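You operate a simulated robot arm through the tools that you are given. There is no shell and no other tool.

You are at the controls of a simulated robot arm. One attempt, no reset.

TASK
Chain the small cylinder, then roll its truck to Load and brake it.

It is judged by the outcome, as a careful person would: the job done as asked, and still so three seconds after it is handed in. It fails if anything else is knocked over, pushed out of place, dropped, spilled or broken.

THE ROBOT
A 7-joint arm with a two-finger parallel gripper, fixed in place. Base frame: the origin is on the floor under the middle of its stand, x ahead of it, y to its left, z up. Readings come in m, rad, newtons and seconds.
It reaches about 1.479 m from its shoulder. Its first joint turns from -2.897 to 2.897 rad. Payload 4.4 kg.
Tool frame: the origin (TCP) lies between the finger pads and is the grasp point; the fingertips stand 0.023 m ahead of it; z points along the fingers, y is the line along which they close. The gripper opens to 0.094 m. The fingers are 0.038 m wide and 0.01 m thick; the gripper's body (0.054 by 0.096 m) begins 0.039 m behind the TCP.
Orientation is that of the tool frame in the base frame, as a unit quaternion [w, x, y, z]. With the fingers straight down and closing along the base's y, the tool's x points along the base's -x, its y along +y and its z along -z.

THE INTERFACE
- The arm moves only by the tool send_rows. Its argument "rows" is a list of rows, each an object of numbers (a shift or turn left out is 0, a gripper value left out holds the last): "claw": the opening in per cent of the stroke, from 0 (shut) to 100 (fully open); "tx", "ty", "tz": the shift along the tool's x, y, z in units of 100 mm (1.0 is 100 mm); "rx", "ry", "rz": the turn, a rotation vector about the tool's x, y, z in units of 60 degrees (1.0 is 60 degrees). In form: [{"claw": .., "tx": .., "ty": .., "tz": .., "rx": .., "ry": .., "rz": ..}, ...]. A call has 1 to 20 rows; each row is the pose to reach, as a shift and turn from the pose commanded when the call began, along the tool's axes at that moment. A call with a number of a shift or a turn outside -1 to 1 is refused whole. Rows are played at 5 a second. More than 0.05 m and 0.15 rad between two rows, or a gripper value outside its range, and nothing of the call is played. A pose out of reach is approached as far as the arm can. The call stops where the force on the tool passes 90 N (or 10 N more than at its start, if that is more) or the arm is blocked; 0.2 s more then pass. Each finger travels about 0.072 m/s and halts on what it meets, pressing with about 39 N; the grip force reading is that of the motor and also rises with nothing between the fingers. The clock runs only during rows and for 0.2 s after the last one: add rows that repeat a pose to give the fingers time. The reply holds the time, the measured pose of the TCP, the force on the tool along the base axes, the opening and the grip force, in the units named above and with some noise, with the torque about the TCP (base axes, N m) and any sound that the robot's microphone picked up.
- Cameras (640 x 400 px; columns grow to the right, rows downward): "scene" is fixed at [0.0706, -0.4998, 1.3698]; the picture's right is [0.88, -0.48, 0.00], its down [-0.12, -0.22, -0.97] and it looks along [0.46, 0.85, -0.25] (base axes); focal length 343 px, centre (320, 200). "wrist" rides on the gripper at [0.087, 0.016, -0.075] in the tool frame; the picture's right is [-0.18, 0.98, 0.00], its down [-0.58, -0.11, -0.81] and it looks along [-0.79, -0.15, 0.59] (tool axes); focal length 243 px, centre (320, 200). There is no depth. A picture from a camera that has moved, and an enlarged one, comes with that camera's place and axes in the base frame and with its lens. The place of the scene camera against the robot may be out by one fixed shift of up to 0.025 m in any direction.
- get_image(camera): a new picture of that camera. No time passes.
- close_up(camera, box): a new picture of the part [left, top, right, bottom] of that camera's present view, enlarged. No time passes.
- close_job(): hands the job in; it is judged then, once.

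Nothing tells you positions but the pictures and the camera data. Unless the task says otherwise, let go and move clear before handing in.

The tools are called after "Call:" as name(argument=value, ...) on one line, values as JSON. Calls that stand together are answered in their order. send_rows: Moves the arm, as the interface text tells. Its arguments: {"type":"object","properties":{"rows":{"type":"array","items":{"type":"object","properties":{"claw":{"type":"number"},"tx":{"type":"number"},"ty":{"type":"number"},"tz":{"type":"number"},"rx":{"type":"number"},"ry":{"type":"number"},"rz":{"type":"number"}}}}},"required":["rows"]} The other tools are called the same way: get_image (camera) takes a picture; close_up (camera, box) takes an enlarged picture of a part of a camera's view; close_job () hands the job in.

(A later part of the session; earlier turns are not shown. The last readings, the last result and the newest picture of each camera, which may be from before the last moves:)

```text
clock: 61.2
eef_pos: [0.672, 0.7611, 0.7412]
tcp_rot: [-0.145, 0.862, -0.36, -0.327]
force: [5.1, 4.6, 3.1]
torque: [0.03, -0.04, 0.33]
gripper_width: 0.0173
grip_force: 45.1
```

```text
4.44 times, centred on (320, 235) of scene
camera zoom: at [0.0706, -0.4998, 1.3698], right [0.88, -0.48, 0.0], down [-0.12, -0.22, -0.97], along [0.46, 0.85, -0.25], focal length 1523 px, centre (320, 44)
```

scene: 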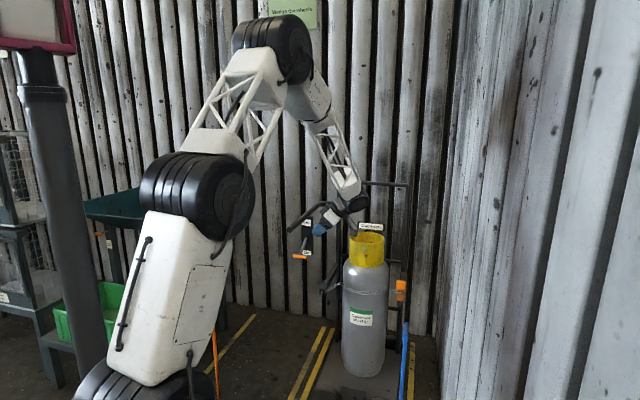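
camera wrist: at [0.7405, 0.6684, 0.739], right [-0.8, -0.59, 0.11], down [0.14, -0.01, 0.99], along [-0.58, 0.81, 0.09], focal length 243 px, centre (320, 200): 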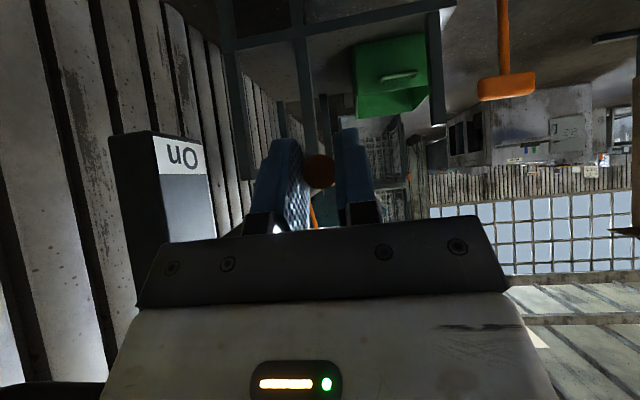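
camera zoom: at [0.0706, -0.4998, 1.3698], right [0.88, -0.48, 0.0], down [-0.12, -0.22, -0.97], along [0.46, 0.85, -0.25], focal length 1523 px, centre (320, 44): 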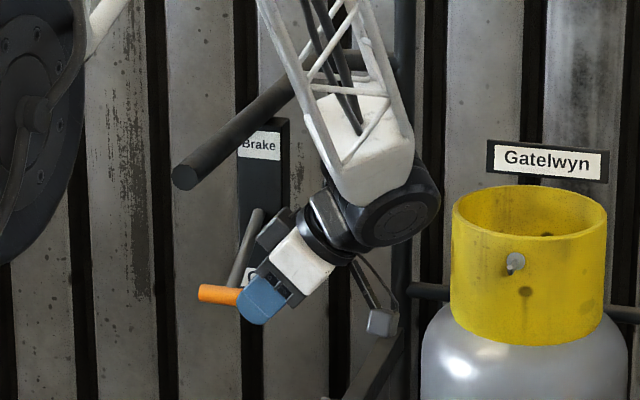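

T-bar is gripped (17 mm). I now swing it upward along its arc in small steps, watching the force.

Call:
send_rows(rows=[{"tx": -0.037, "ty": 0.028, "tz": -0.041}, {"tx": -0.073, "ty": 0.052, "tz": -0.082}, {"tx": -0.11, "ty": 0.075, "tz": -0.123}])

Call:
close_up(camera="scene", box=[270, 190, 370, 280])

Call:
get_image(camera="wrist")

```text
clock: 62.0
eef_pos: [0.6677, 0.7554, 0.758]
tcp_rot: [-0.144, 0.862, -0.36, -0.327]
force: [3.7, 9.8, 1.6]
torque: [-0.12, 0.11, 0.29]
gripper_width: 0.0175
grip_force: 45.0
```

```text
4.44 times, centred on (320, 235) of scene
camera zoom: at [0.0706, -0.4998, 1.3698], right [0.88, -0.48, 0.0], down [-0.12, -0.22, -0.97], along [0.46, 0.85, -0.25], focal length 1523 px, centre (320, 44)
```

zoom: 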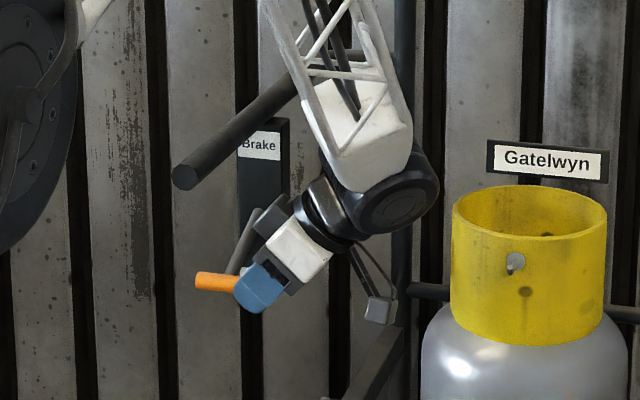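

```text
taken
camera wrist: at [0.7351, 0.6628, 0.755], right [-0.8, -0.59, 0.11], down [0.14, -0.01, 0.99], along [-0.58, 0.81, 0.09], focal length 243 px, centre (320, 200)
```

wrist: 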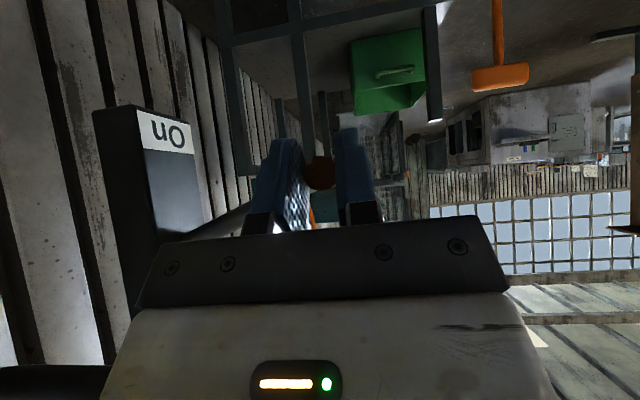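

The lever is moving up with little force (slight pull outward), so I'll keep going with a flatter arc.

Call:
send_rows(rows=[{"tx": -0.057, "ty": 0.004, "tz": -0.063}, {"tx": -0.114, "ty": 0.008, "tz": -0.127}, {"tx": -0.172, "ty": 0.009, "tz": -0.192}, {"tx": -0.231, "ty": 0.01, "tz": -0.257}])

Call:
close_up(camera="scene", box=[270, 190, 370, 280])

```text
clock: 63.1
eef_pos: [0.6615, 0.7522, 0.7878]
tcp_rot: [-0.14, 0.862, -0.36, -0.329]
force: [-10.2, -10.4, 0.8]
torque: [0.04, -0.04, 0.49]
gripper_width: 0.0174
grip_force: 44.6
stopped in row 4: the force on the tool passed its limit at 92 N (the readings are from after the stop); the commanded pose is now the measured one
```

```text
4.44 times, centred on (320, 235) of scene
camera zoom: at [0.0706, -0.4998, 1.3698], right [0.88, -0.48, 0.0], down [-0.12, -0.22, -0.97], along [0.46, 0.85, -0.25], focal length 1523 px, centre (320, 44)
```

zoom: 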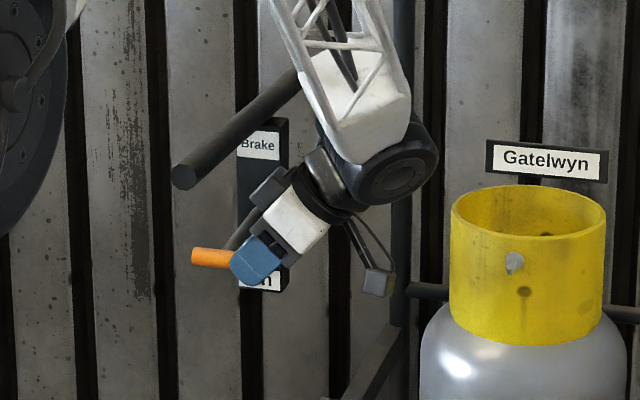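

The arc model from the start was right: T-bar is now level with the pivot. I'll follow the second half of the arc, curving back in.

Call:
send_rows(rows=[{"tx": -0.058, "ty": -0.006, "tz": -0.065}, {"tx": -0.117, "ty": -0.017, "tz": -0.13}])

Call:
close_up(camera="scene", box=[270, 190, 370, 280])

Call:
get_image(camera="wrist")

```text
clock: 63.7
eef_pos: [0.6612, 0.7517, 0.8043]
tcp_rot: [-0.137, 0.862, -0.359, -0.331]
force: [-45.7, -51.5, 2.3]
torque: [-0.48, 0.36, 1.36]
gripper_width: 0.0174
grip_force: 44.8
```

```text
4.44 times, centred on (320, 235) of scene
camera zoom: at [0.0706, -0.4998, 1.3698], right [0.88, -0.48, 0.0], down [-0.12, -0.22, -0.97], along [0.46, 0.85, -0.25], focal length 1523 px, centre (320, 44)
```

zoom: 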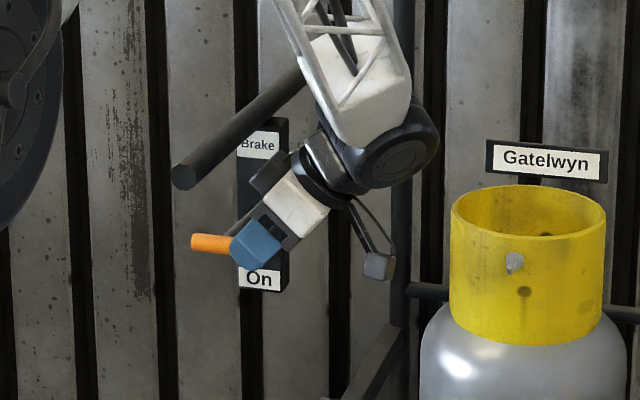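

```text
taken
camera wrist: at [0.7305, 0.6597, 0.8017], right [-0.79, -0.59, 0.12], down [0.15, 0.0, 0.99], along [-0.59, 0.8, 0.09], focal length 243 px, centre (320, 200)
```

wrist: 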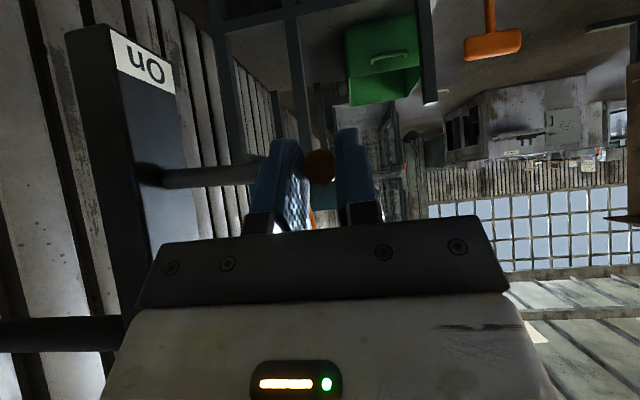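

The lever is now about horizontal, and I'm pushing 69 N along the lever's length. I'll relax that by backing out 2 mm, then continue.

Call:
send_rows(rows=[{"ty": 0.02}, {"ty": 0.02}])

```text
clock: 64.3
eef_pos: [0.6608, 0.7524, 0.806]
tcp_rot: [-0.14, 0.862, -0.359, -0.329]
force: [-39.9, -36.4, 3.8]
torque: [-0.16, 0.43, 1.12]
gripper_width: 0.0173
grip_force: 45.5
```

Call:
send_rows(rows=[{"ty": 0.03}, {"ty": 0.06}, {"ty": 0.06}])

Call:
get_image(camera="wrist")

```text
clock: 65.1
eef_pos: [0.6624, 0.7525, 0.8099]
tcp_rot: [-0.145, 0.863, -0.359, -0.326]
force: [12.8, 16.5, -5.0]
torque: [0.02, -0.08, 0.02]
gripper_width: 0.0174
grip_force: 45.2
stopped in row 3: the force on the tool passed its limit at 92 N (the readings are from after the stop); the commanded pose is now the measured one
```

```text
taken
camera wrist: at [0.7306, 0.6584, 0.8085], right [-0.8, -0.59, 0.11], down [0.14, -0.01, 0.99], along [-0.58, 0.81, 0.09], focal length 243 px, centre (320, 200)
```

wrist: 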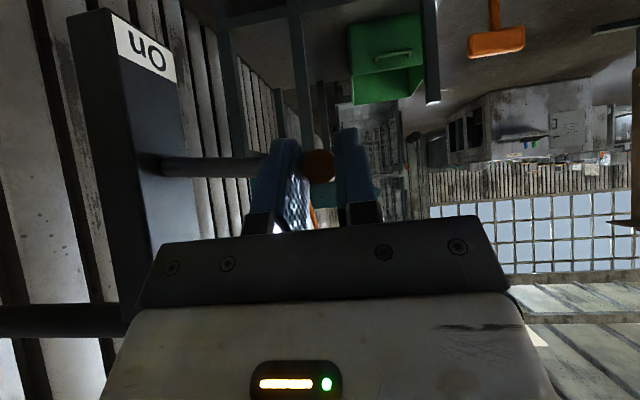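

Force dropped after that; the lever now sits slightly above horizontal. Continuing upward in short steps along the arc.

Call:
send_rows(rows=[{"tx": -0.031, "ty": -0.01, "tz": -0.034}, {"tx": -0.0615, "ty": -0.018, "tz": -0.0685}, {"tx": -0.0615, "ty": -0.018, "tz": -0.0685}])

Call:
get_image(camera="wrist")

```text
clock: 65.9
eef_pos: [0.6627, 0.7524, 0.8195]
tcp_rot: [-0.145, 0.862, -0.359, -0.326]
force: [32.9, 39.7, -11.4]
torque: [0.04, -0.43, -0.4]
gripper_width: 0.0175
grip_force: 45.3
```

```text
taken
camera wrist: at [0.7317, 0.6595, 0.8173], right [-0.8, -0.59, 0.11], down [0.14, -0.01, 0.99], along [-0.58, 0.81, 0.09], focal length 243 px, centre (320, 200)
```

wrist: 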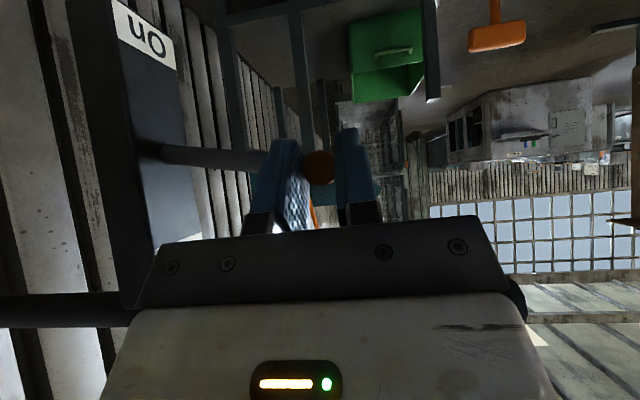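

Call:
send_rows(rows=[{"ty": -0.035, "tx": -0.02, "tz": -0.02}, {"tx": -0.07, "ty": -0.065, "tz": -0.078}, {"tx": -0.114, "ty": -0.092, "tz": -0.125}, {"tx": -0.114, "ty": -0.092, "tz": -0.125}])

Call:
get_image(camera="wrist")

Call:
close_up(camera="scene", box=[270, 190, 370, 280])

```text
clock: 66.9
eef_pos: [0.6673, 0.7563, 0.8365]
tcp_rot: [-0.143, 0.862, -0.36, -0.327]
force: [-19.4, -22.7, 10.4]
torque: [-0.17, 0.16, 0.69]
gripper_width: 0.017
grip_force: 44.9
stopped in row 4: the force on the tool passed its limit at 94 N (the readings are from after the stop); the commanded pose is now the measured one
```

```text
taken
camera wrist: at [0.7355, 0.6634, 0.8343], right [-0.8, -0.59, 0.11], down [0.15, -0.01, 0.99], along [-0.59, 0.8, 0.09], focal length 243 px, centre (320, 200)
```

wrist: 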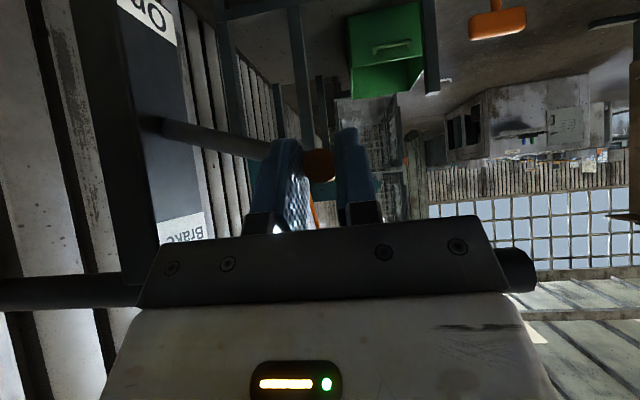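

```text
4.44 times, centred on (320, 235) of scene
camera zoom: at [0.0706, -0.4998, 1.3698], right [0.88, -0.48, 0.0], down [-0.12, -0.22, -0.97], along [0.46, 0.85, -0.25], focal length 1523 px, centre (320, 44)
```

zoom: 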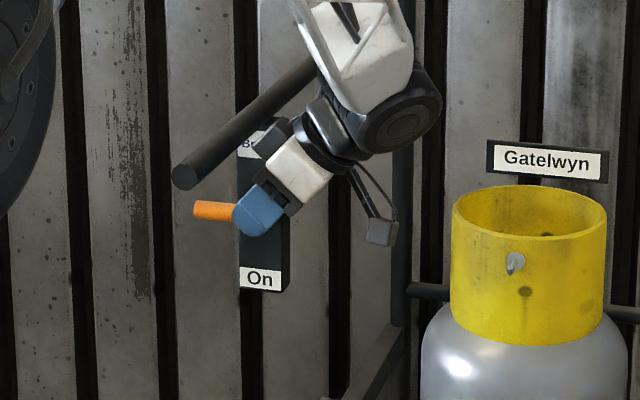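

Lever is at about +20°, following the fitted arc. Continuing toward the top.

Call:
send_rows(rows=[{"tx": -0.03, "ty": 0.0, "tz": -0.034}, {"tx": -0.0615, "ty": -0.018, "tz": -0.068}, {"tx": -0.0615, "ty": -0.02, "tz": -0.068}])

```text
clock: 67.7
eef_pos: [0.6688, 0.7589, 0.8461]
tcp_rot: [-0.143, 0.863, -0.358, -0.327]
force: [-3.4, -1.3, 1.2]
torque: [-0.08, 0.03, 0.28]
gripper_width: 0.0171
grip_force: 45.1
```

Call:
send_rows(rows=[{"tx": -0.028, "ty": -0.022, "tz": -0.031}, {"tx": -0.0555, "ty": -0.044, "tz": -0.062}, {"tx": -0.0555, "ty": -0.044, "tz": -0.062}])

Call:
get_image(camera="wrist")

Call:
close_up(camera="scene", box=[270, 190, 370, 280])

```text
clock: 68.5
eef_pos: [0.6724, 0.7604, 0.8527]
tcp_rot: [-0.143, 0.862, -0.359, -0.328]
force: [-2.7, 2.5, -2.0]
torque: [0.11, 0.34, 0.18]
gripper_width: 0.0172
grip_force: 45.0
```

```text
taken
camera wrist: at [0.7405, 0.6684, 0.8514], right [-0.8, -0.59, 0.11], down [0.14, -0.01, 0.99], along [-0.59, 0.81, 0.09], focal length 243 px, centre (320, 200)
```

wrist: 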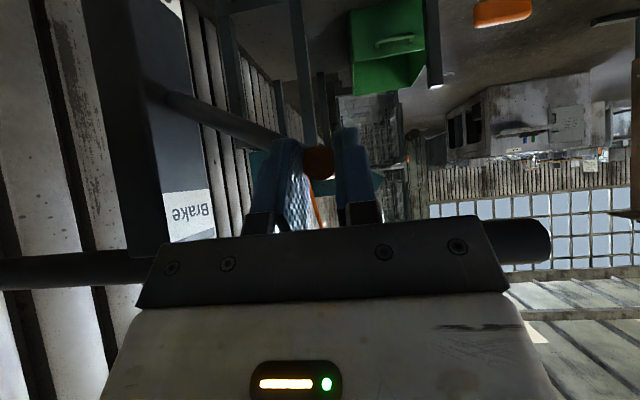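

```text
4.44 times, centred on (320, 235) of scene
camera zoom: at [0.0706, -0.4998, 1.3698], right [0.88, -0.48, 0.0], down [-0.12, -0.22, -0.97], along [0.46, 0.85, -0.25], focal length 1523 px, centre (320, 44)
```

zoom: 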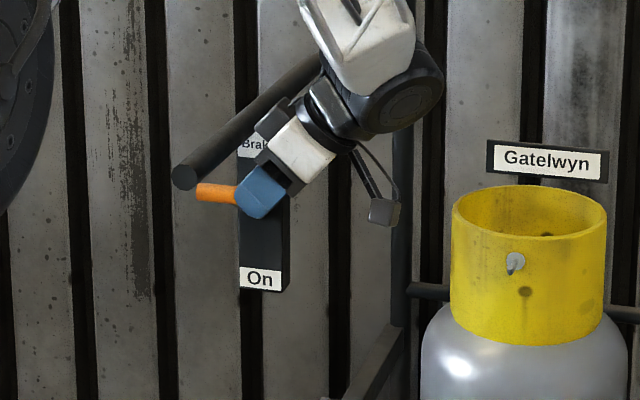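

Low force; lever about +30°. A bit further to find the stop.

Call:
send_rows(rows=[{"tx": -0.025, "ty": -0.025, "tz": -0.028}, {"tx": -0.05, "ty": -0.051, "tz": -0.056}, {"tx": -0.05, "ty": -0.051, "tz": -0.056}])

Call:
get_image(camera="wrist")

```text
clock: 69.3
eef_pos: [0.6744, 0.7629, 0.8566]
tcp_rot: [-0.139, 0.862, -0.359, -0.329]
force: [-54.4, -57.8, -34.9]
torque: [-0.82, -0.08, 1.41]
gripper_width: 0.0171
grip_force: 44.9
```

```text
taken
camera wrist: at [0.7421, 0.67, 0.8547], right [-0.8, -0.59, 0.12], down [0.15, 0.0, 0.99], along [-0.59, 0.8, 0.09], focal length 243 px, centre (320, 200)
```

wrist: 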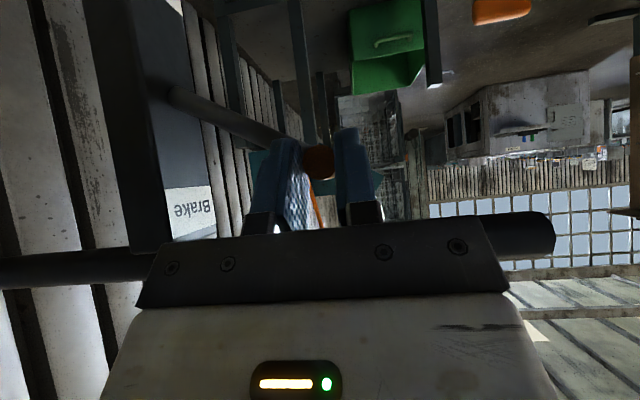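

The lever has hit its upper stop (about +32°, mirroring the "On" side). I relax the load, open the fingers and back out.

Call:
send_rows(rows=[{"tx": 0.02, "ty": 0.05, "tz": 0.022}, {"tx": 0.02, "ty": 0.05, "tz": 0.022}])

Call:
send_rows(rows=[{"claw": 40}, {"claw": 40}, {"claw": 40}, {"claw": 40, "tz": -0.2}, {"claw": 40, "tz": -0.45}, {"claw": 40, "tz": -0.7}, {"claw": 40, "tz": -1.0}])

Call:
get_image(camera="wrist")

Call:
close_up(camera="scene", box=[270, 180, 390, 280])

```text
clock: 69.9
eef_pos: [0.6725, 0.7623, 0.8572]
tcp_rot: [-0.144, 0.862, -0.359, -0.328]
force: [-11.4, -5.0, -39.2]
torque: [-0.43, -0.25, 0.3]
gripper_width: 0.0174
grip_force: 44.8
```

```text
clock: 71.5
eef_pos: [0.7187, 0.7132, 0.9327]
tcp_rot: [-0.142, 0.862, -0.359, -0.327]
force: [-0.2, 0.0, -0.3]
torque: [0.03, -0.01, 0.0]
gripper_width: 0.0378
grip_force: 0.1
```

```text
taken
camera wrist: at [0.787, 0.6204, 0.9306], right [-0.8, -0.59, 0.11], down [0.14, -0.01, 0.99], along [-0.59, 0.8, 0.09], focal length 243 px, centre (320, 200)
```

wrist: 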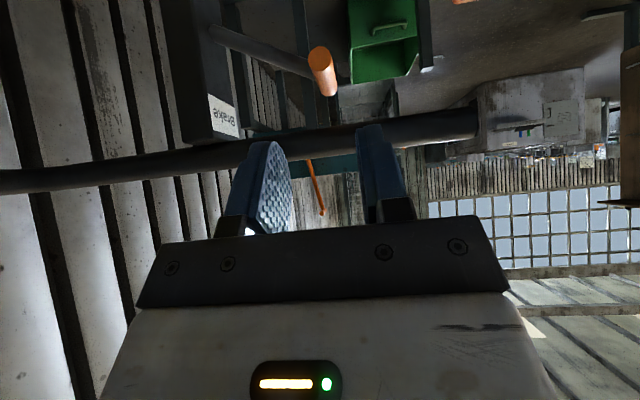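

```text
4.00 times, centred on (330, 230) of scene
camera zoom: at [0.0706, -0.4998, 1.3698], right [0.88, -0.48, 0.0], down [-0.12, -0.22, -0.97], along [0.46, 0.85, -0.25], focal length 1371 px, centre (280, 80)
```

zoom: 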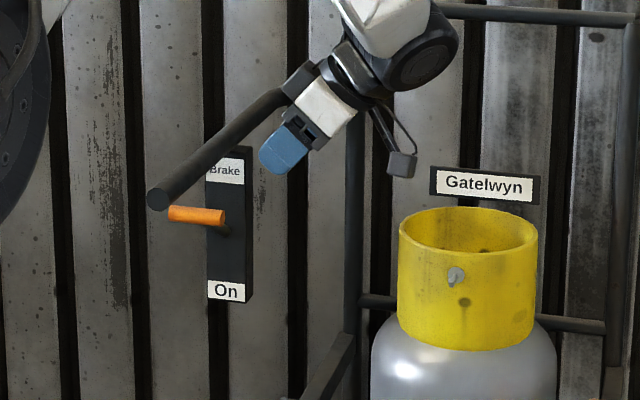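

Brake released and lever stays up. Now I back away to the front, turn the hand back square, and prepare to grip the handle bar.

Call:
send_rows(rows=[{"tx": -0.02, "ty": 0.25, "tz": -0.2}, {"tx": -0.04, "ty": 0.5, "tz": -0.4}, {"tx": -0.05, "ty": 0.76, "tz": -0.42}])

Call:
send_rows(rows=[{"tx": -0.02, "ty": 0.25, "tz": -0.2}, {"tx": -0.04, "ty": 0.5, "tz": -0.4}, {"tx": -0.05, "ty": 0.76, "tz": -0.42}])

Call:
send_rows(rows=[{"rx": 0.084, "ry": 0.002, "rz": 0.093}, {"rx": 0.167, "ry": 0.003, "rz": 0.186}, {"rx": 0.251, "ry": 0.005, "rz": 0.28}, {"rx": 0.335, "ry": 0.007, "rz": 0.373}, {"rx": 0.418, "ry": 0.008, "rz": 0.466}, {"rx": 0.502, "ry": 0.01, "rz": 0.559}])

Call:
send_rows(rows=[{"rx": 0.084, "ry": 0.002, "rz": 0.093}, {"rx": 0.167, "ry": 0.003, "rz": 0.186}, {"rx": 0.251, "ry": 0.005, "rz": 0.28}, {"rx": 0.335, "ry": 0.007, "rz": 0.373}, {"rx": 0.418, "ry": 0.008, "rz": 0.466}, {"rx": 0.502, "ry": 0.01, "rz": 0.559}])

Call:
get_image(camera="wrist")

Call:
get_image(camera="scene")

```text
clock: 72.3
eef_pos: [0.6802, 0.6421, 0.9669]
tcp_rot: [-0.142, 0.862, -0.358, -0.328]
force: [0.8, 0.5, -0.4]
torque: [0.03, 0.01, -0.02]
gripper_width: 0.0373
grip_force: 0.1
```

```text
clock: 73.1
eef_pos: [0.6426, 0.5713, 0.9999]
tcp_rot: [-0.142, 0.862, -0.358, -0.329]
force: [-0.2, -0.3, 0.5]
torque: [0.03, 0.01, 0.01]
gripper_width: 0.0372
grip_force: 0.0
```

```text
clock: 74.5
eef_pos: [0.6424, 0.571, 0.9998]
tcp_rot: [0.257, -0.658, 0.663, 0.247]
force: [0.3, 0.6, 0.4]
torque: [0.01, -0.03, -0.01]
gripper_width: 0.0375
grip_force: 0.0
```

```text
clock: 75.9
eef_pos: [0.643, 0.5703, 1.0009]
tcp_rot: [0.328, -0.373, 0.857, 0.134]
force: [0.0, -0.2, 0.4]
torque: [0.03, 0.0, 0.0]
gripper_width: 0.0375
grip_force: 0.0
```

```text
taken
camera wrist: at [0.5528, 0.4983, 0.9982], right [-0.62, 0.78, 0.11], down [0.0, -0.14, 0.99], along [0.78, 0.62, 0.08], focal length 243 px, centre (320, 200)
```

wrist: 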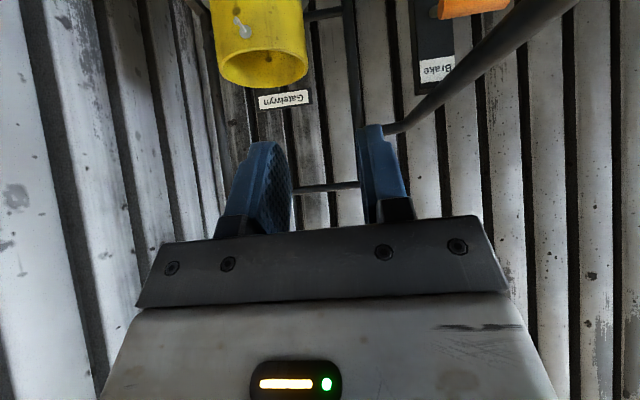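

```text
taken
```

scene: 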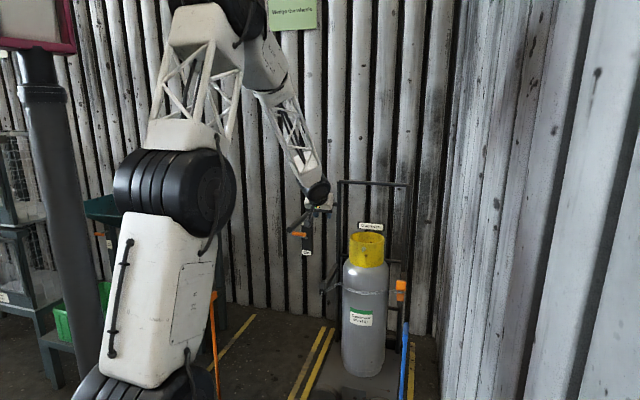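

Squared up again (2° off in yaw, which I'll correct). Moving over to just behind and above the handle bar's end with the fingers open.

Call:
send_rows(rows=[{"rx": 0.0257, "rz": 0.0286, "ty": 0.35, "claw": 90}, {"rx": 0.0257, "rz": 0.0286, "ty": 0.75, "tx": 0.03, "tz": 0.1}])

Call:
send_rows(rows=[{"ty": 0.38}, {"ty": 0.76, "tx": 0.03, "tz": 0.12}, {"ty": 0.76, "tx": 0.03, "tz": 0.12}])

Call:
get_image(camera="wrist")

```text
clock: 76.5
eef_pos: [0.5937, 0.6272, 0.9899]
tcp_rot: [0.336, -0.341, 0.87, 0.12]
force: [-0.8, 0.3, 0.2]
torque: [-0.01, 0.01, -0.06]
gripper_width: 0.0845
grip_force: 0.1
out of reach, approached as far as the arm can: row 1
```

```text
clock: 77.3
eef_pos: [0.5465, 0.6878, 0.9771]
tcp_rot: [0.336, -0.337, 0.871, 0.122]
force: [-0.1, 0.7, -0.2]
torque: [-0.01, 0.01, 0.01]
gripper_width: 0.0842
grip_force: 0.0
```

```text
taken
camera wrist: at [0.452, 0.6232, 0.9754], right [-0.56, 0.82, 0.11], down [-0.01, -0.14, 0.99], along [0.83, 0.55, 0.09], focal length 243 px, centre (320, 200)
```

wrist: 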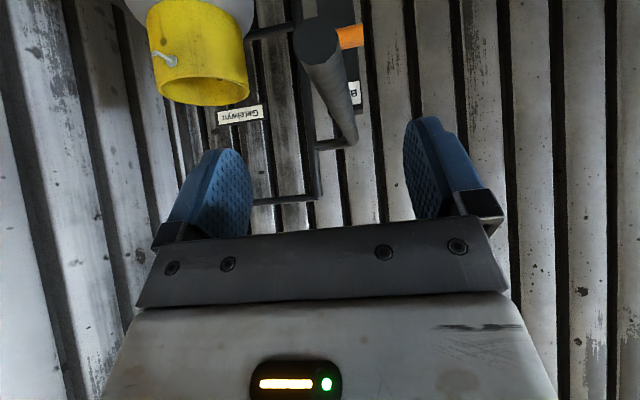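

Bar end is centred between the open fingers. I'll ease the tilt to about 30° (away from the wrist's limit) and then descend over the bar.

Call:
send_rows(rows=[{"rx": -0.013, "ry": 0.1, "rz": -0.015}, {"rx": -0.027, "ry": 0.2, "rz": -0.03}, {"rx": -0.027, "ry": 0.2, "rz": -0.03}])

Call:
get_image(camera="wrist")

```text
clock: 78.1
eef_pos: [0.5473, 0.688, 0.978]
tcp_rot: [0.239, -0.367, 0.894, 0.094]
force: [0.6, 0.0, -0.6]
torque: [-0.02, -0.01, 0.03]
gripper_width: 0.0848
grip_force: 0.1
```

```text
taken
camera wrist: at [0.4566, 0.6207, 0.9992], right [-0.58, 0.81, 0.08], down [0.14, 0.0, 0.99], along [0.81, 0.58, -0.12], focal length 243 px, centre (320, 200)
```

wrist: 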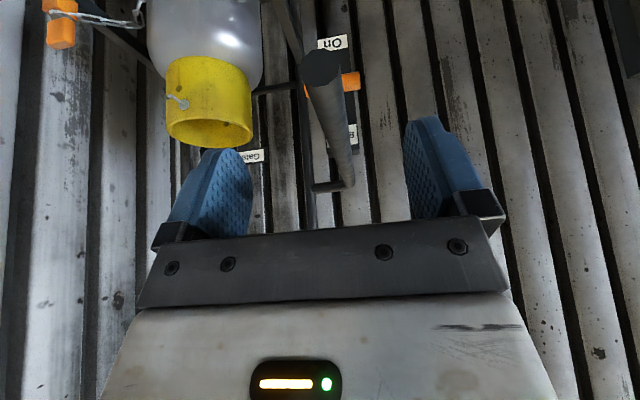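

Aligned at about 30° tilt. Descending so the bar lies between the pads.

Call:
send_rows(rows=[{"tx": -0.06, "tz": 0.31}, {"tx": -0.12, "tz": 0.62}, {"tx": -0.177, "tz": 0.93}, {"tx": -0.177, "tz": 0.93}])

Call:
get_image(camera="wrist")

Call:
close_up(camera="scene", box=[250, 160, 370, 260])

```text
clock: 79.1
eef_pos: [0.5919, 0.7308, 0.9067]
tcp_rot: [0.239, -0.368, 0.894, 0.093]
force: [-0.3, 0.1, -0.2]
torque: [-0.02, -0.01, -0.02]
gripper_width: 0.0844
grip_force: 0.1
```

```text
taken
camera wrist: at [0.5011, 0.6634, 0.9277], right [-0.58, 0.81, 0.08], down [0.14, 0.0, 0.99], along [0.8, 0.58, -0.12], focal length 243 px, centre (320, 200)
```

wrist: 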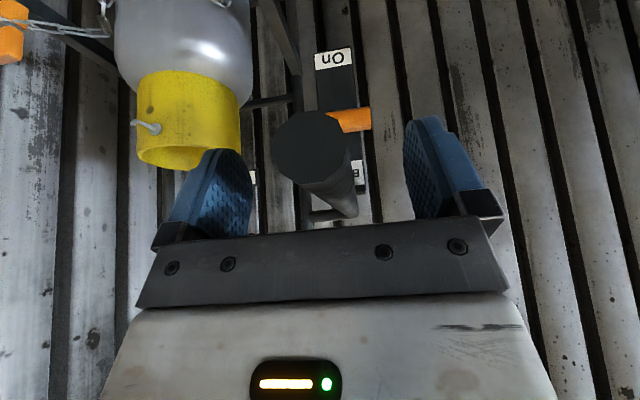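

```text
4.00 times, centred on (310, 210) of scene
camera zoom: at [0.0706, -0.4998, 1.3698], right [0.88, -0.48, 0.0], down [-0.12, -0.22, -0.97], along [0.46, 0.85, -0.25], focal length 1371 px, centre (360, 160)
```

zoom: 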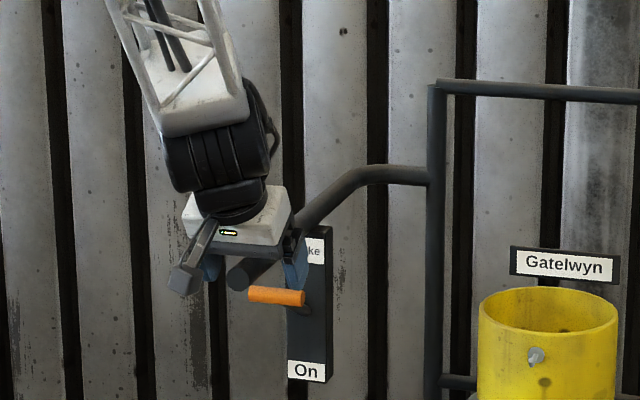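

The bar sits between the pads, nearly centred. Closing on it.

Call:
send_rows(rows=[{"claw": 50}, {"claw": 20}, {"claw": 0}, {"claw": 0}, {"claw": 0}])

Call:
get_image(camera="wrist")

```text
clock: 80.3
eef_pos: [0.5905, 0.732, 0.9066]
tcp_rot: [0.24, -0.368, 0.894, 0.094]
force: [-39.3, 48.2, -7.7]
torque: [0.45, 0.0, 1.58]
gripper_width: 0.026
grip_force: 44.6
```

```text
taken
camera wrist: at [0.4995, 0.6649, 0.9278], right [-0.58, 0.81, 0.08], down [0.14, 0.0, 0.99], along [0.8, 0.58, -0.12], focal length 243 px, centre (320, 200)
```

wrist: 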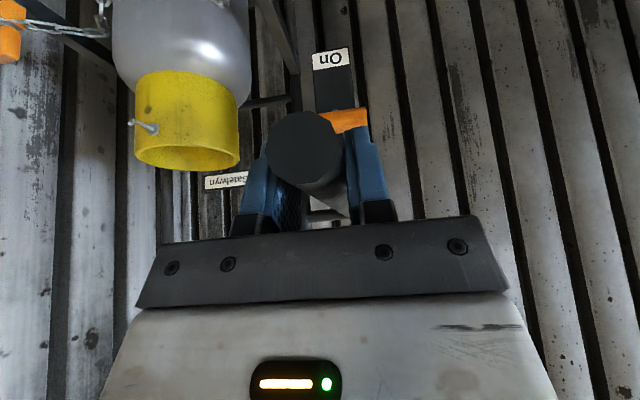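

Gripped at 26 mm with a 60 N side preload toward the left. I try a first gentle pull toward Load (+n).

Call:
send_rows(rows=[{"ty": 0.03}, {"ty": 0.07}, {"ty": 0.12}, {"ty": 0.17}, {"ty": 0.22}])

Call:
get_image(camera="scene")

```text
clock: 81.5
eef_pos: [0.5754, 0.7473, 0.9063]
tcp_rot: [0.239, -0.367, 0.894, 0.094]
force: [-4.7, 0.9, 3.5]
torque: [-0.22, 0.33, 1.68]
gripper_width: 0.0262
grip_force: 45.1
```

```text
taken
```

scene: 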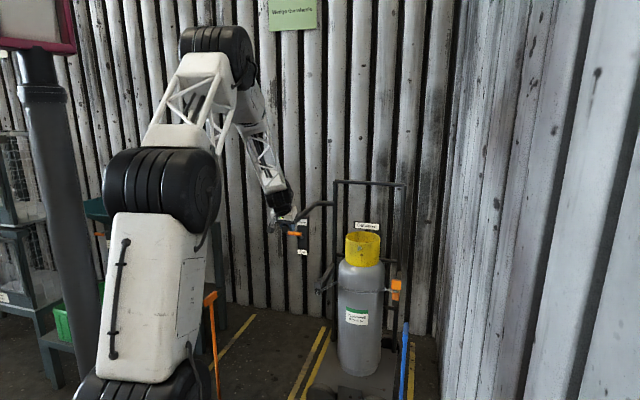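

The truck rolls freely with the grip. I continue in steady, slow increments toward Load, checking as I go (total travel needed ≈ 0.555 m).

Call:
send_rows(rows=[{"ty": 0.08}, {"ty": 0.2}, {"ty": 0.36, "tz": -0.004}, {"ty": 0.54, "tz": -0.005}, {"ty": 0.72, "tz": -0.007}, {"ty": 0.88, "tz": -0.009}, {"ty": 0.97, "tz": -0.01, "tx": 0.004}, {"ty": 1.0, "tz": -0.01, "tx": 0.004}])

Call:
get_image(camera="scene")

Call:
get_image(camera="wrist")

```text
clock: 83.3
eef_pos: [0.5055, 0.8179, 0.9057]
tcp_rot: [0.239, -0.367, 0.894, 0.093]
force: [-6.6, -7.4, 5.6]
torque: [-0.1, 0.17, 1.61]
gripper_width: 0.0259
grip_force: 45.0
```

```text
taken
```

scene: 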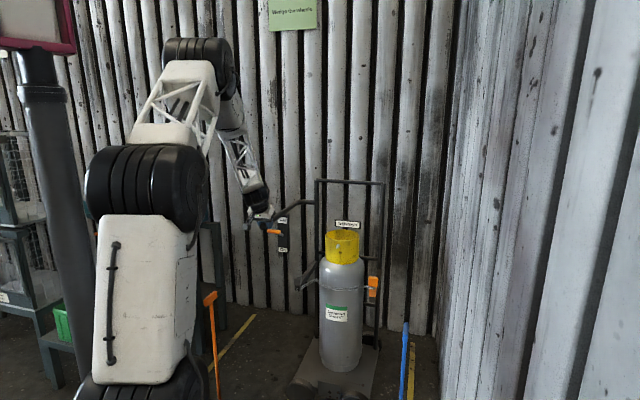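

```text
taken
camera wrist: at [0.4142, 0.7501, 0.928], right [-0.58, 0.81, 0.08], down [0.14, 0.0, 0.99], along [0.81, 0.58, -0.12], focal length 243 px, centre (320, 200)
```

wrist: 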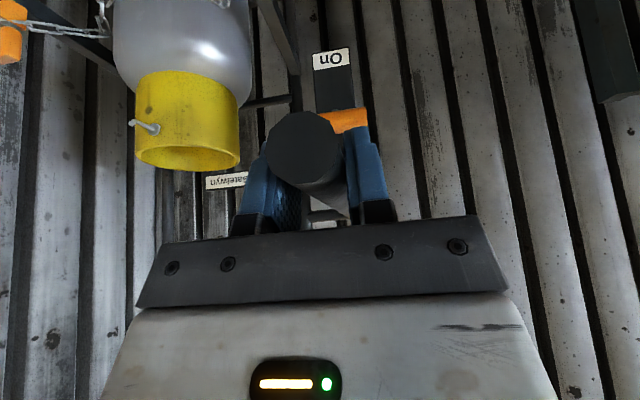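

Rolling straight and smoothly. Two more increments, then check bench clearance.

Call:
send_rows(rows=[{"ty": 0.08}, {"ty": 0.2}, {"ty": 0.36, "tz": -0.004}, {"ty": 0.54, "tz": -0.005}, {"ty": 0.72, "tz": -0.007}, {"ty": 0.88, "tz": -0.009}, {"ty": 0.97, "tz": -0.01, "tx": 0.012}, {"ty": 1.0, "tz": -0.01, "tx": 0.012}])

Call:
send_rows(rows=[{"ty": 0.08}, {"ty": 0.2}, {"ty": 0.36, "tz": -0.004}, {"ty": 0.54, "tz": -0.005}, {"ty": 0.72, "tz": -0.007}, {"ty": 0.88, "tz": -0.009}, {"ty": 0.97, "tz": -0.01, "tx": 0.004}, {"ty": 1.0, "tz": -0.01, "tx": 0.004}])

Call:
get_image(camera="scene")

Call:
get_image(camera="wrist")

```text
clock: 85.1
eef_pos: [0.4356, 0.8882, 0.9055]
tcp_rot: [0.241, -0.366, 0.894, 0.093]
force: [3.0, -1.7, 11.8]
torque: [0.69, -0.6, 1.9]
gripper_width: 0.0262
grip_force: 44.6
```

```text
clock: 86.9
eef_pos: [0.3637, 0.9589, 0.9072]
tcp_rot: [0.241, -0.367, 0.894, 0.093]
force: [4.3, 3.2, 29.3]
torque: [-0.22, 0.05, 1.74]
gripper_width: 0.0259
grip_force: 44.8
```

```text
taken
```

scene: 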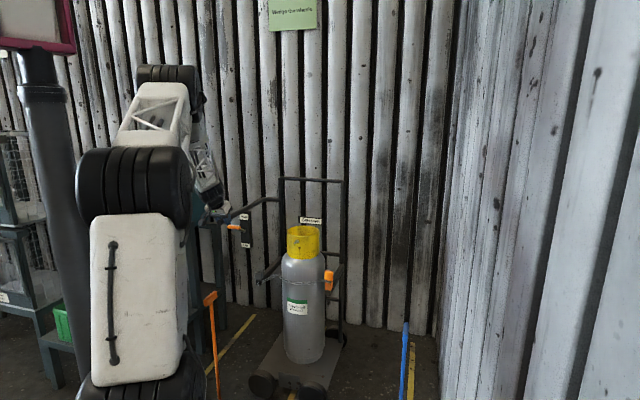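

```text
taken
camera wrist: at [0.2725, 0.8919, 0.9275], right [-0.58, 0.81, 0.08], down [0.14, 0.0, 0.99], along [0.81, 0.58, -0.12], focal length 243 px, centre (320, 200)
```

wrist: 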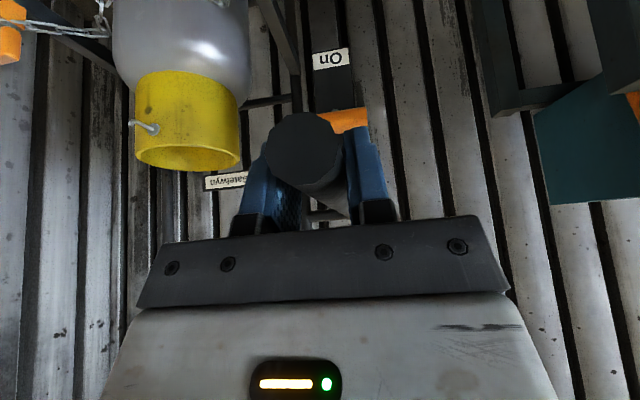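

About 0.32 m travelled; the bench corner is near s=1.40, n=0.77, clear of the truck's final spot. One more full increment (easing up slightly in z), then a precise finish.

Call:
send_rows(rows=[{"ty": 0.08, "tz": -0.015, "tx": -0.008}, {"ty": 0.2, "tz": -0.02, "tx": -0.012}, {"ty": 0.36, "tz": -0.024, "tx": -0.012}, {"ty": 0.54, "tz": -0.025, "tx": -0.012}, {"ty": 0.72, "tz": -0.027, "tx": -0.012}, {"ty": 0.88, "tz": -0.029, "tx": -0.012}, {"ty": 0.97, "tz": -0.03, "tx": -0.012}, {"ty": 1.0, "tz": -0.03, "tx": -0.012}])

Call:
get_image(camera="scene")

Call:
get_image(camera="wrist")

```text
clock: 88.7
eef_pos: [0.2939, 1.0298, 0.9059]
tcp_rot: [0.239, -0.367, 0.894, 0.093]
force: [23.4, 19.7, -9.9]
torque: [0.12, -0.13, 1.78]
gripper_width: 0.026
grip_force: 45.0
```

```text
taken
```

scene: 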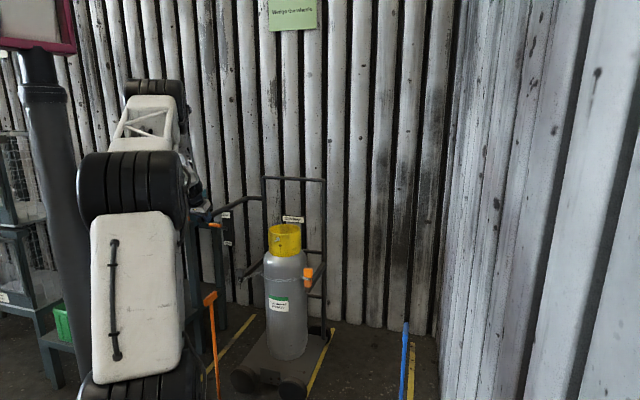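

```text
taken
camera wrist: at [0.2021, 0.9621, 0.9277], right [-0.58, 0.81, 0.08], down [0.14, 0.0, 0.99], along [0.8, 0.58, -0.12], focal length 243 px, centre (320, 200)
```

wrist: 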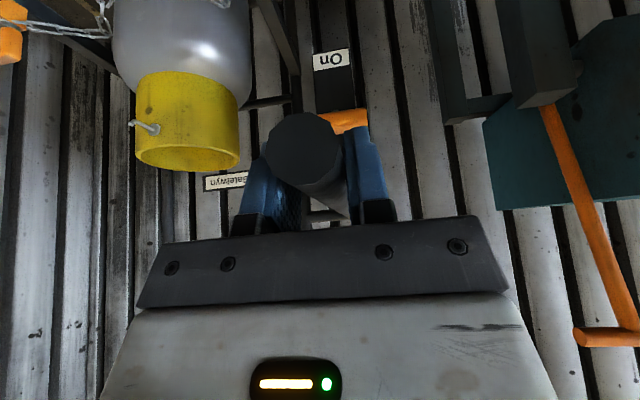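

Travelled 0.42 m; about 0.137 m to go. I'll do 0.09 now, correcting the slight outward pull, then verify against the floor lines.

Call:
send_rows(rows=[{"ty": 0.08, "tx": -0.01, "tz": 0.006}, {"ty": 0.2, "tx": -0.02, "tz": 0.01}, {"ty": 0.36, "tx": -0.026, "tz": 0.012}, {"ty": 0.54, "tx": -0.026, "tz": 0.01}, {"ty": 0.7, "tx": -0.026, "tz": 0.008}, {"ty": 0.82, "tx": -0.026, "tz": 0.006}, {"ty": 0.9, "tx": -0.026, "tz": 0.006}, {"ty": 0.9, "tx": -0.026, "tz": 0.006}])

Call:
get_image(camera="scene")

Call:
close_up(camera="scene", box=[190, 290, 370, 400])

```text
clock: 90.5
eef_pos: [0.2326, 1.0959, 0.9065]
tcp_rot: [0.24, -0.368, 0.894, 0.093]
force: [-10.0, -3.7, -18.4]
torque: [0.31, -0.07, 1.78]
gripper_width: 0.026
grip_force: 45.2
```

```text
taken
```

scene: 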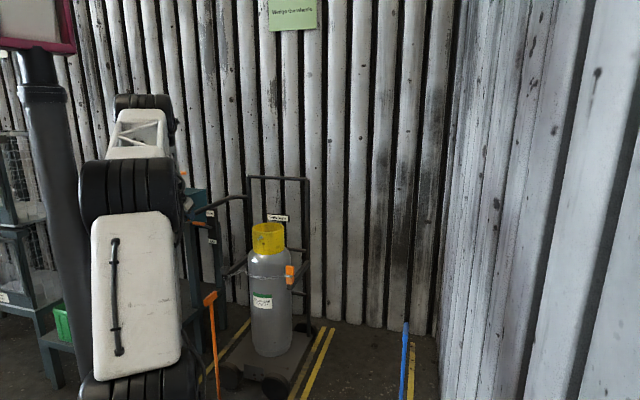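

```text
3.56 times, centred on (280, 345) of scene
camera zoom: at [0.0706, -0.4998, 1.3698], right [0.88, -0.48, 0.0], down [-0.12, -0.22, -0.97], along [0.46, 0.85, -0.25], focal length 1219 px, centre (462, -316)
```

zoom: 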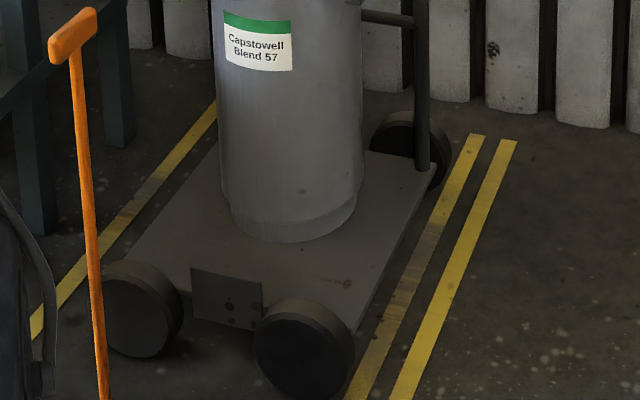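

By wheel contact points the truck's centre is now at n≈0.337; the Load bay's centre is 0.385. A final 4.8 cm.

Call:
send_rows(rows=[{"ty": 0.06, "tz": -0.006, "tx": -0.006}, {"ty": 0.16, "tz": -0.012, "tx": -0.01}, {"ty": 0.28, "tz": -0.014, "tx": -0.01}, {"ty": 0.39, "tz": -0.014, "tx": -0.01}, {"ty": 0.46, "tz": -0.014, "tx": -0.01}, {"ty": 0.48, "tz": -0.014, "tx": -0.01}, {"ty": 0.48, "tz": -0.014, "tx": -0.01}])

Call:
close_up(camera="scene", box=[170, 270, 370, 400])

Call:
get_image(camera="wrist")

Call:
close_up(camera="scene", box=[150, 150, 330, 290])

```text
clock: 92.1
eef_pos: [0.199, 1.1303, 0.907]
tcp_rot: [0.24, -0.367, 0.894, 0.092]
force: [-10.1, -14.0, -35.5]
torque: [-0.25, 0.25, 1.98]
gripper_width: 0.026
grip_force: 44.6
```

```text
3.08 times, centred on (270, 335) of scene
camera zoom: at [0.0706, -0.4998, 1.3698], right [0.88, -0.48, 0.0], down [-0.12, -0.22, -0.97], along [0.46, 0.85, -0.25], focal length 1055 px, centre (474, -215)
```

zoom: 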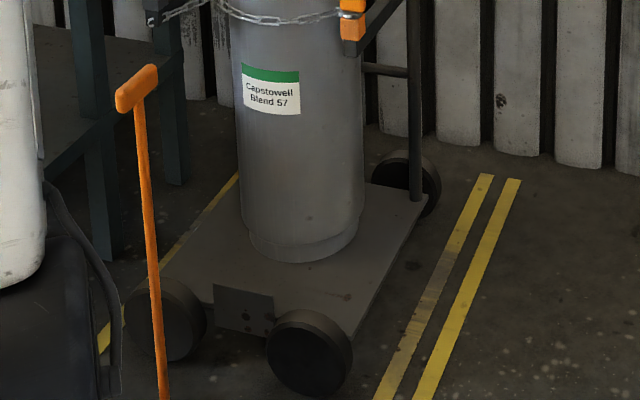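

```text
taken
camera wrist: at [0.1074, 1.0623, 0.9285], right [-0.58, 0.81, 0.08], down [0.14, 0.0, 0.99], along [0.8, 0.58, -0.12], focal length 243 px, centre (320, 200)
```

wrist: 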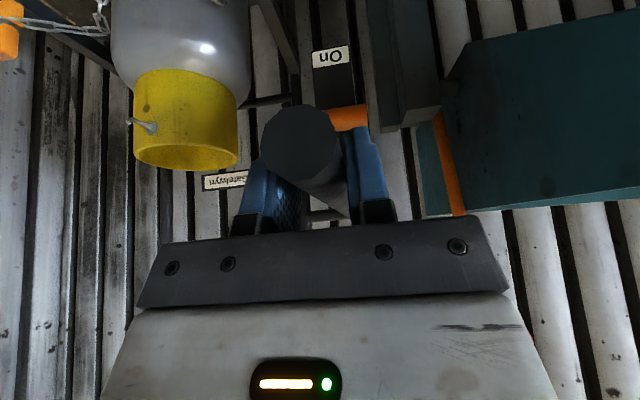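

```text
2.86 times, centred on (240, 220) of scene
camera zoom: at [0.0706, -0.4998, 1.3698], right [0.88, -0.48, 0.0], down [-0.12, -0.22, -0.97], along [0.46, 0.85, -0.25], focal length 979 px, centre (549, 143)
```

zoom: 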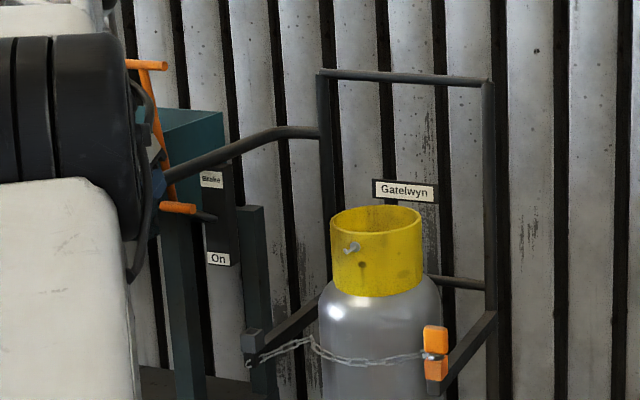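

The truck sits between the Load lines, centred (displacement 0.558 m). I relax the vertical load on the bar, open, and back away upward.

Call:
send_rows(rows=[{"tx": 0.02, "tz": 0.035}, {"tx": 0.02, "tz": 0.035}, {"tx": 0.02, "tz": 0.035}])

Call:
send_rows(rows=[{"claw": 30}, {"claw": 50}, {"claw": 70}, {"claw": 90}, {"claw": 90}])

Call:
get_image(camera="wrist")

Call:
get_image(camera="scene")

```text
clock: 92.9
eef_pos: [0.1977, 1.1303, 0.9076]
tcp_rot: [0.24, -0.367, 0.894, 0.094]
force: [-22.4, -17.9, -1.8]
torque: [-0.62, 0.54, 1.64]
gripper_width: 0.0259
grip_force: 44.8
```

```text
clock: 94.1
eef_pos: [0.1998, 1.1291, 0.9038]
tcp_rot: [0.24, -0.368, 0.894, 0.093]
force: [-0.2, 0.4, 0.5]
torque: [0.0, 0.01, -0.03]
gripper_width: 0.0847
grip_force: 0.1
```

```text
taken
camera wrist: at [0.1078, 1.0623, 0.9261], right [-0.58, 0.81, 0.08], down [0.14, 0.0, 0.99], along [0.81, 0.58, -0.12], focal length 243 px, centre (320, 200)
```

wrist: 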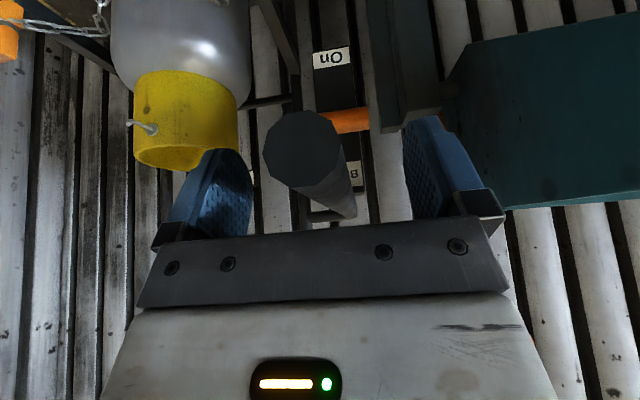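

```text
taken
```

scene: 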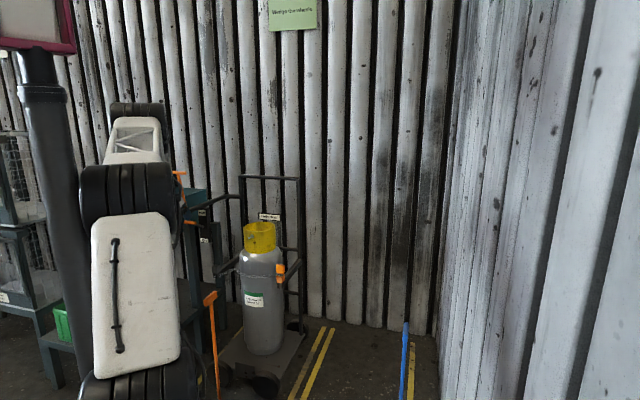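

Truck stays put after release (bar end at n≈0.661). Now retreat, shift to the cylinder side, and re-orient to work the brake as before.

Call:
send_rows(rows=[{"tz": -0.25}, {"tz": -0.5}, {"tz": -0.75}, {"tz": -1.0}])

Call:
send_rows(rows=[{"ty": -0.36, "tx": 0.1, "claw": 60}, {"ty": -0.73, "tx": 0.2, "tz": -0.1}, {"ty": -1.0, "tx": 0.25, "tz": -0.2}])

Call:
send_rows(rows=[{"ty": -0.25}, {"ty": -0.5}])

Call:
get_image(camera="wrist")

Call:
get_image(camera="scene")

```text
clock: 95.1
eef_pos: [0.1661, 1.0945, 0.9895]
tcp_rot: [0.239, -0.366, 0.895, 0.092]
force: [-1.0, -0.2, 0.0]
torque: [0.02, 0.02, -0.02]
gripper_width: 0.0847
grip_force: 0.1
```

```text
clock: 95.9
eef_pos: [0.2088, 1.0014, 0.9961]
tcp_rot: [0.24, -0.367, 0.894, 0.094]
force: [-0.4, -0.6, -0.7]
torque: [0.0, 0.03, 0.0]
gripper_width: 0.0566
grip_force: 0.0
```

```text
clock: 96.5
eef_pos: [0.2439, 0.9656, 0.9982]
tcp_rot: [0.239, -0.367, 0.894, 0.093]
force: [0.8, -0.1, -0.7]
torque: [-0.02, 0.02, 0.03]
gripper_width: 0.0561
grip_force: 0.1
```

```text
taken
camera wrist: at [0.1532, 0.899, 1.0191], right [-0.58, 0.81, 0.08], down [0.14, 0.0, 0.99], along [0.8, 0.58, -0.12], focal length 243 px, centre (320, 200)
```

wrist: 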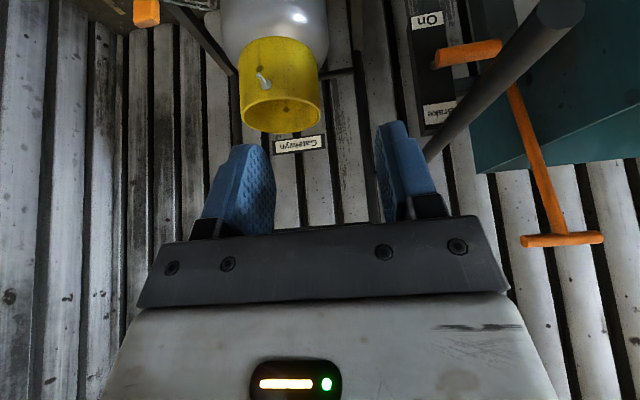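

```text
taken
```

scene: 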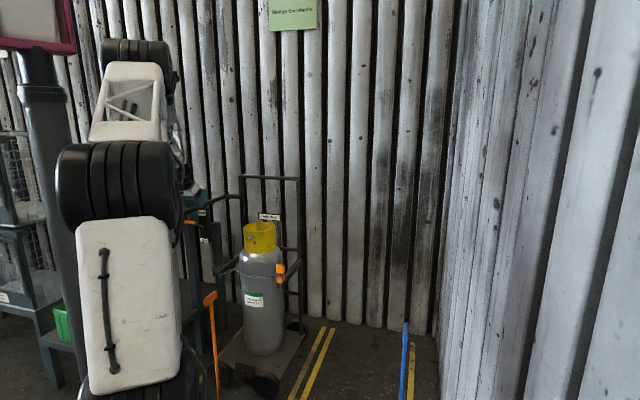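

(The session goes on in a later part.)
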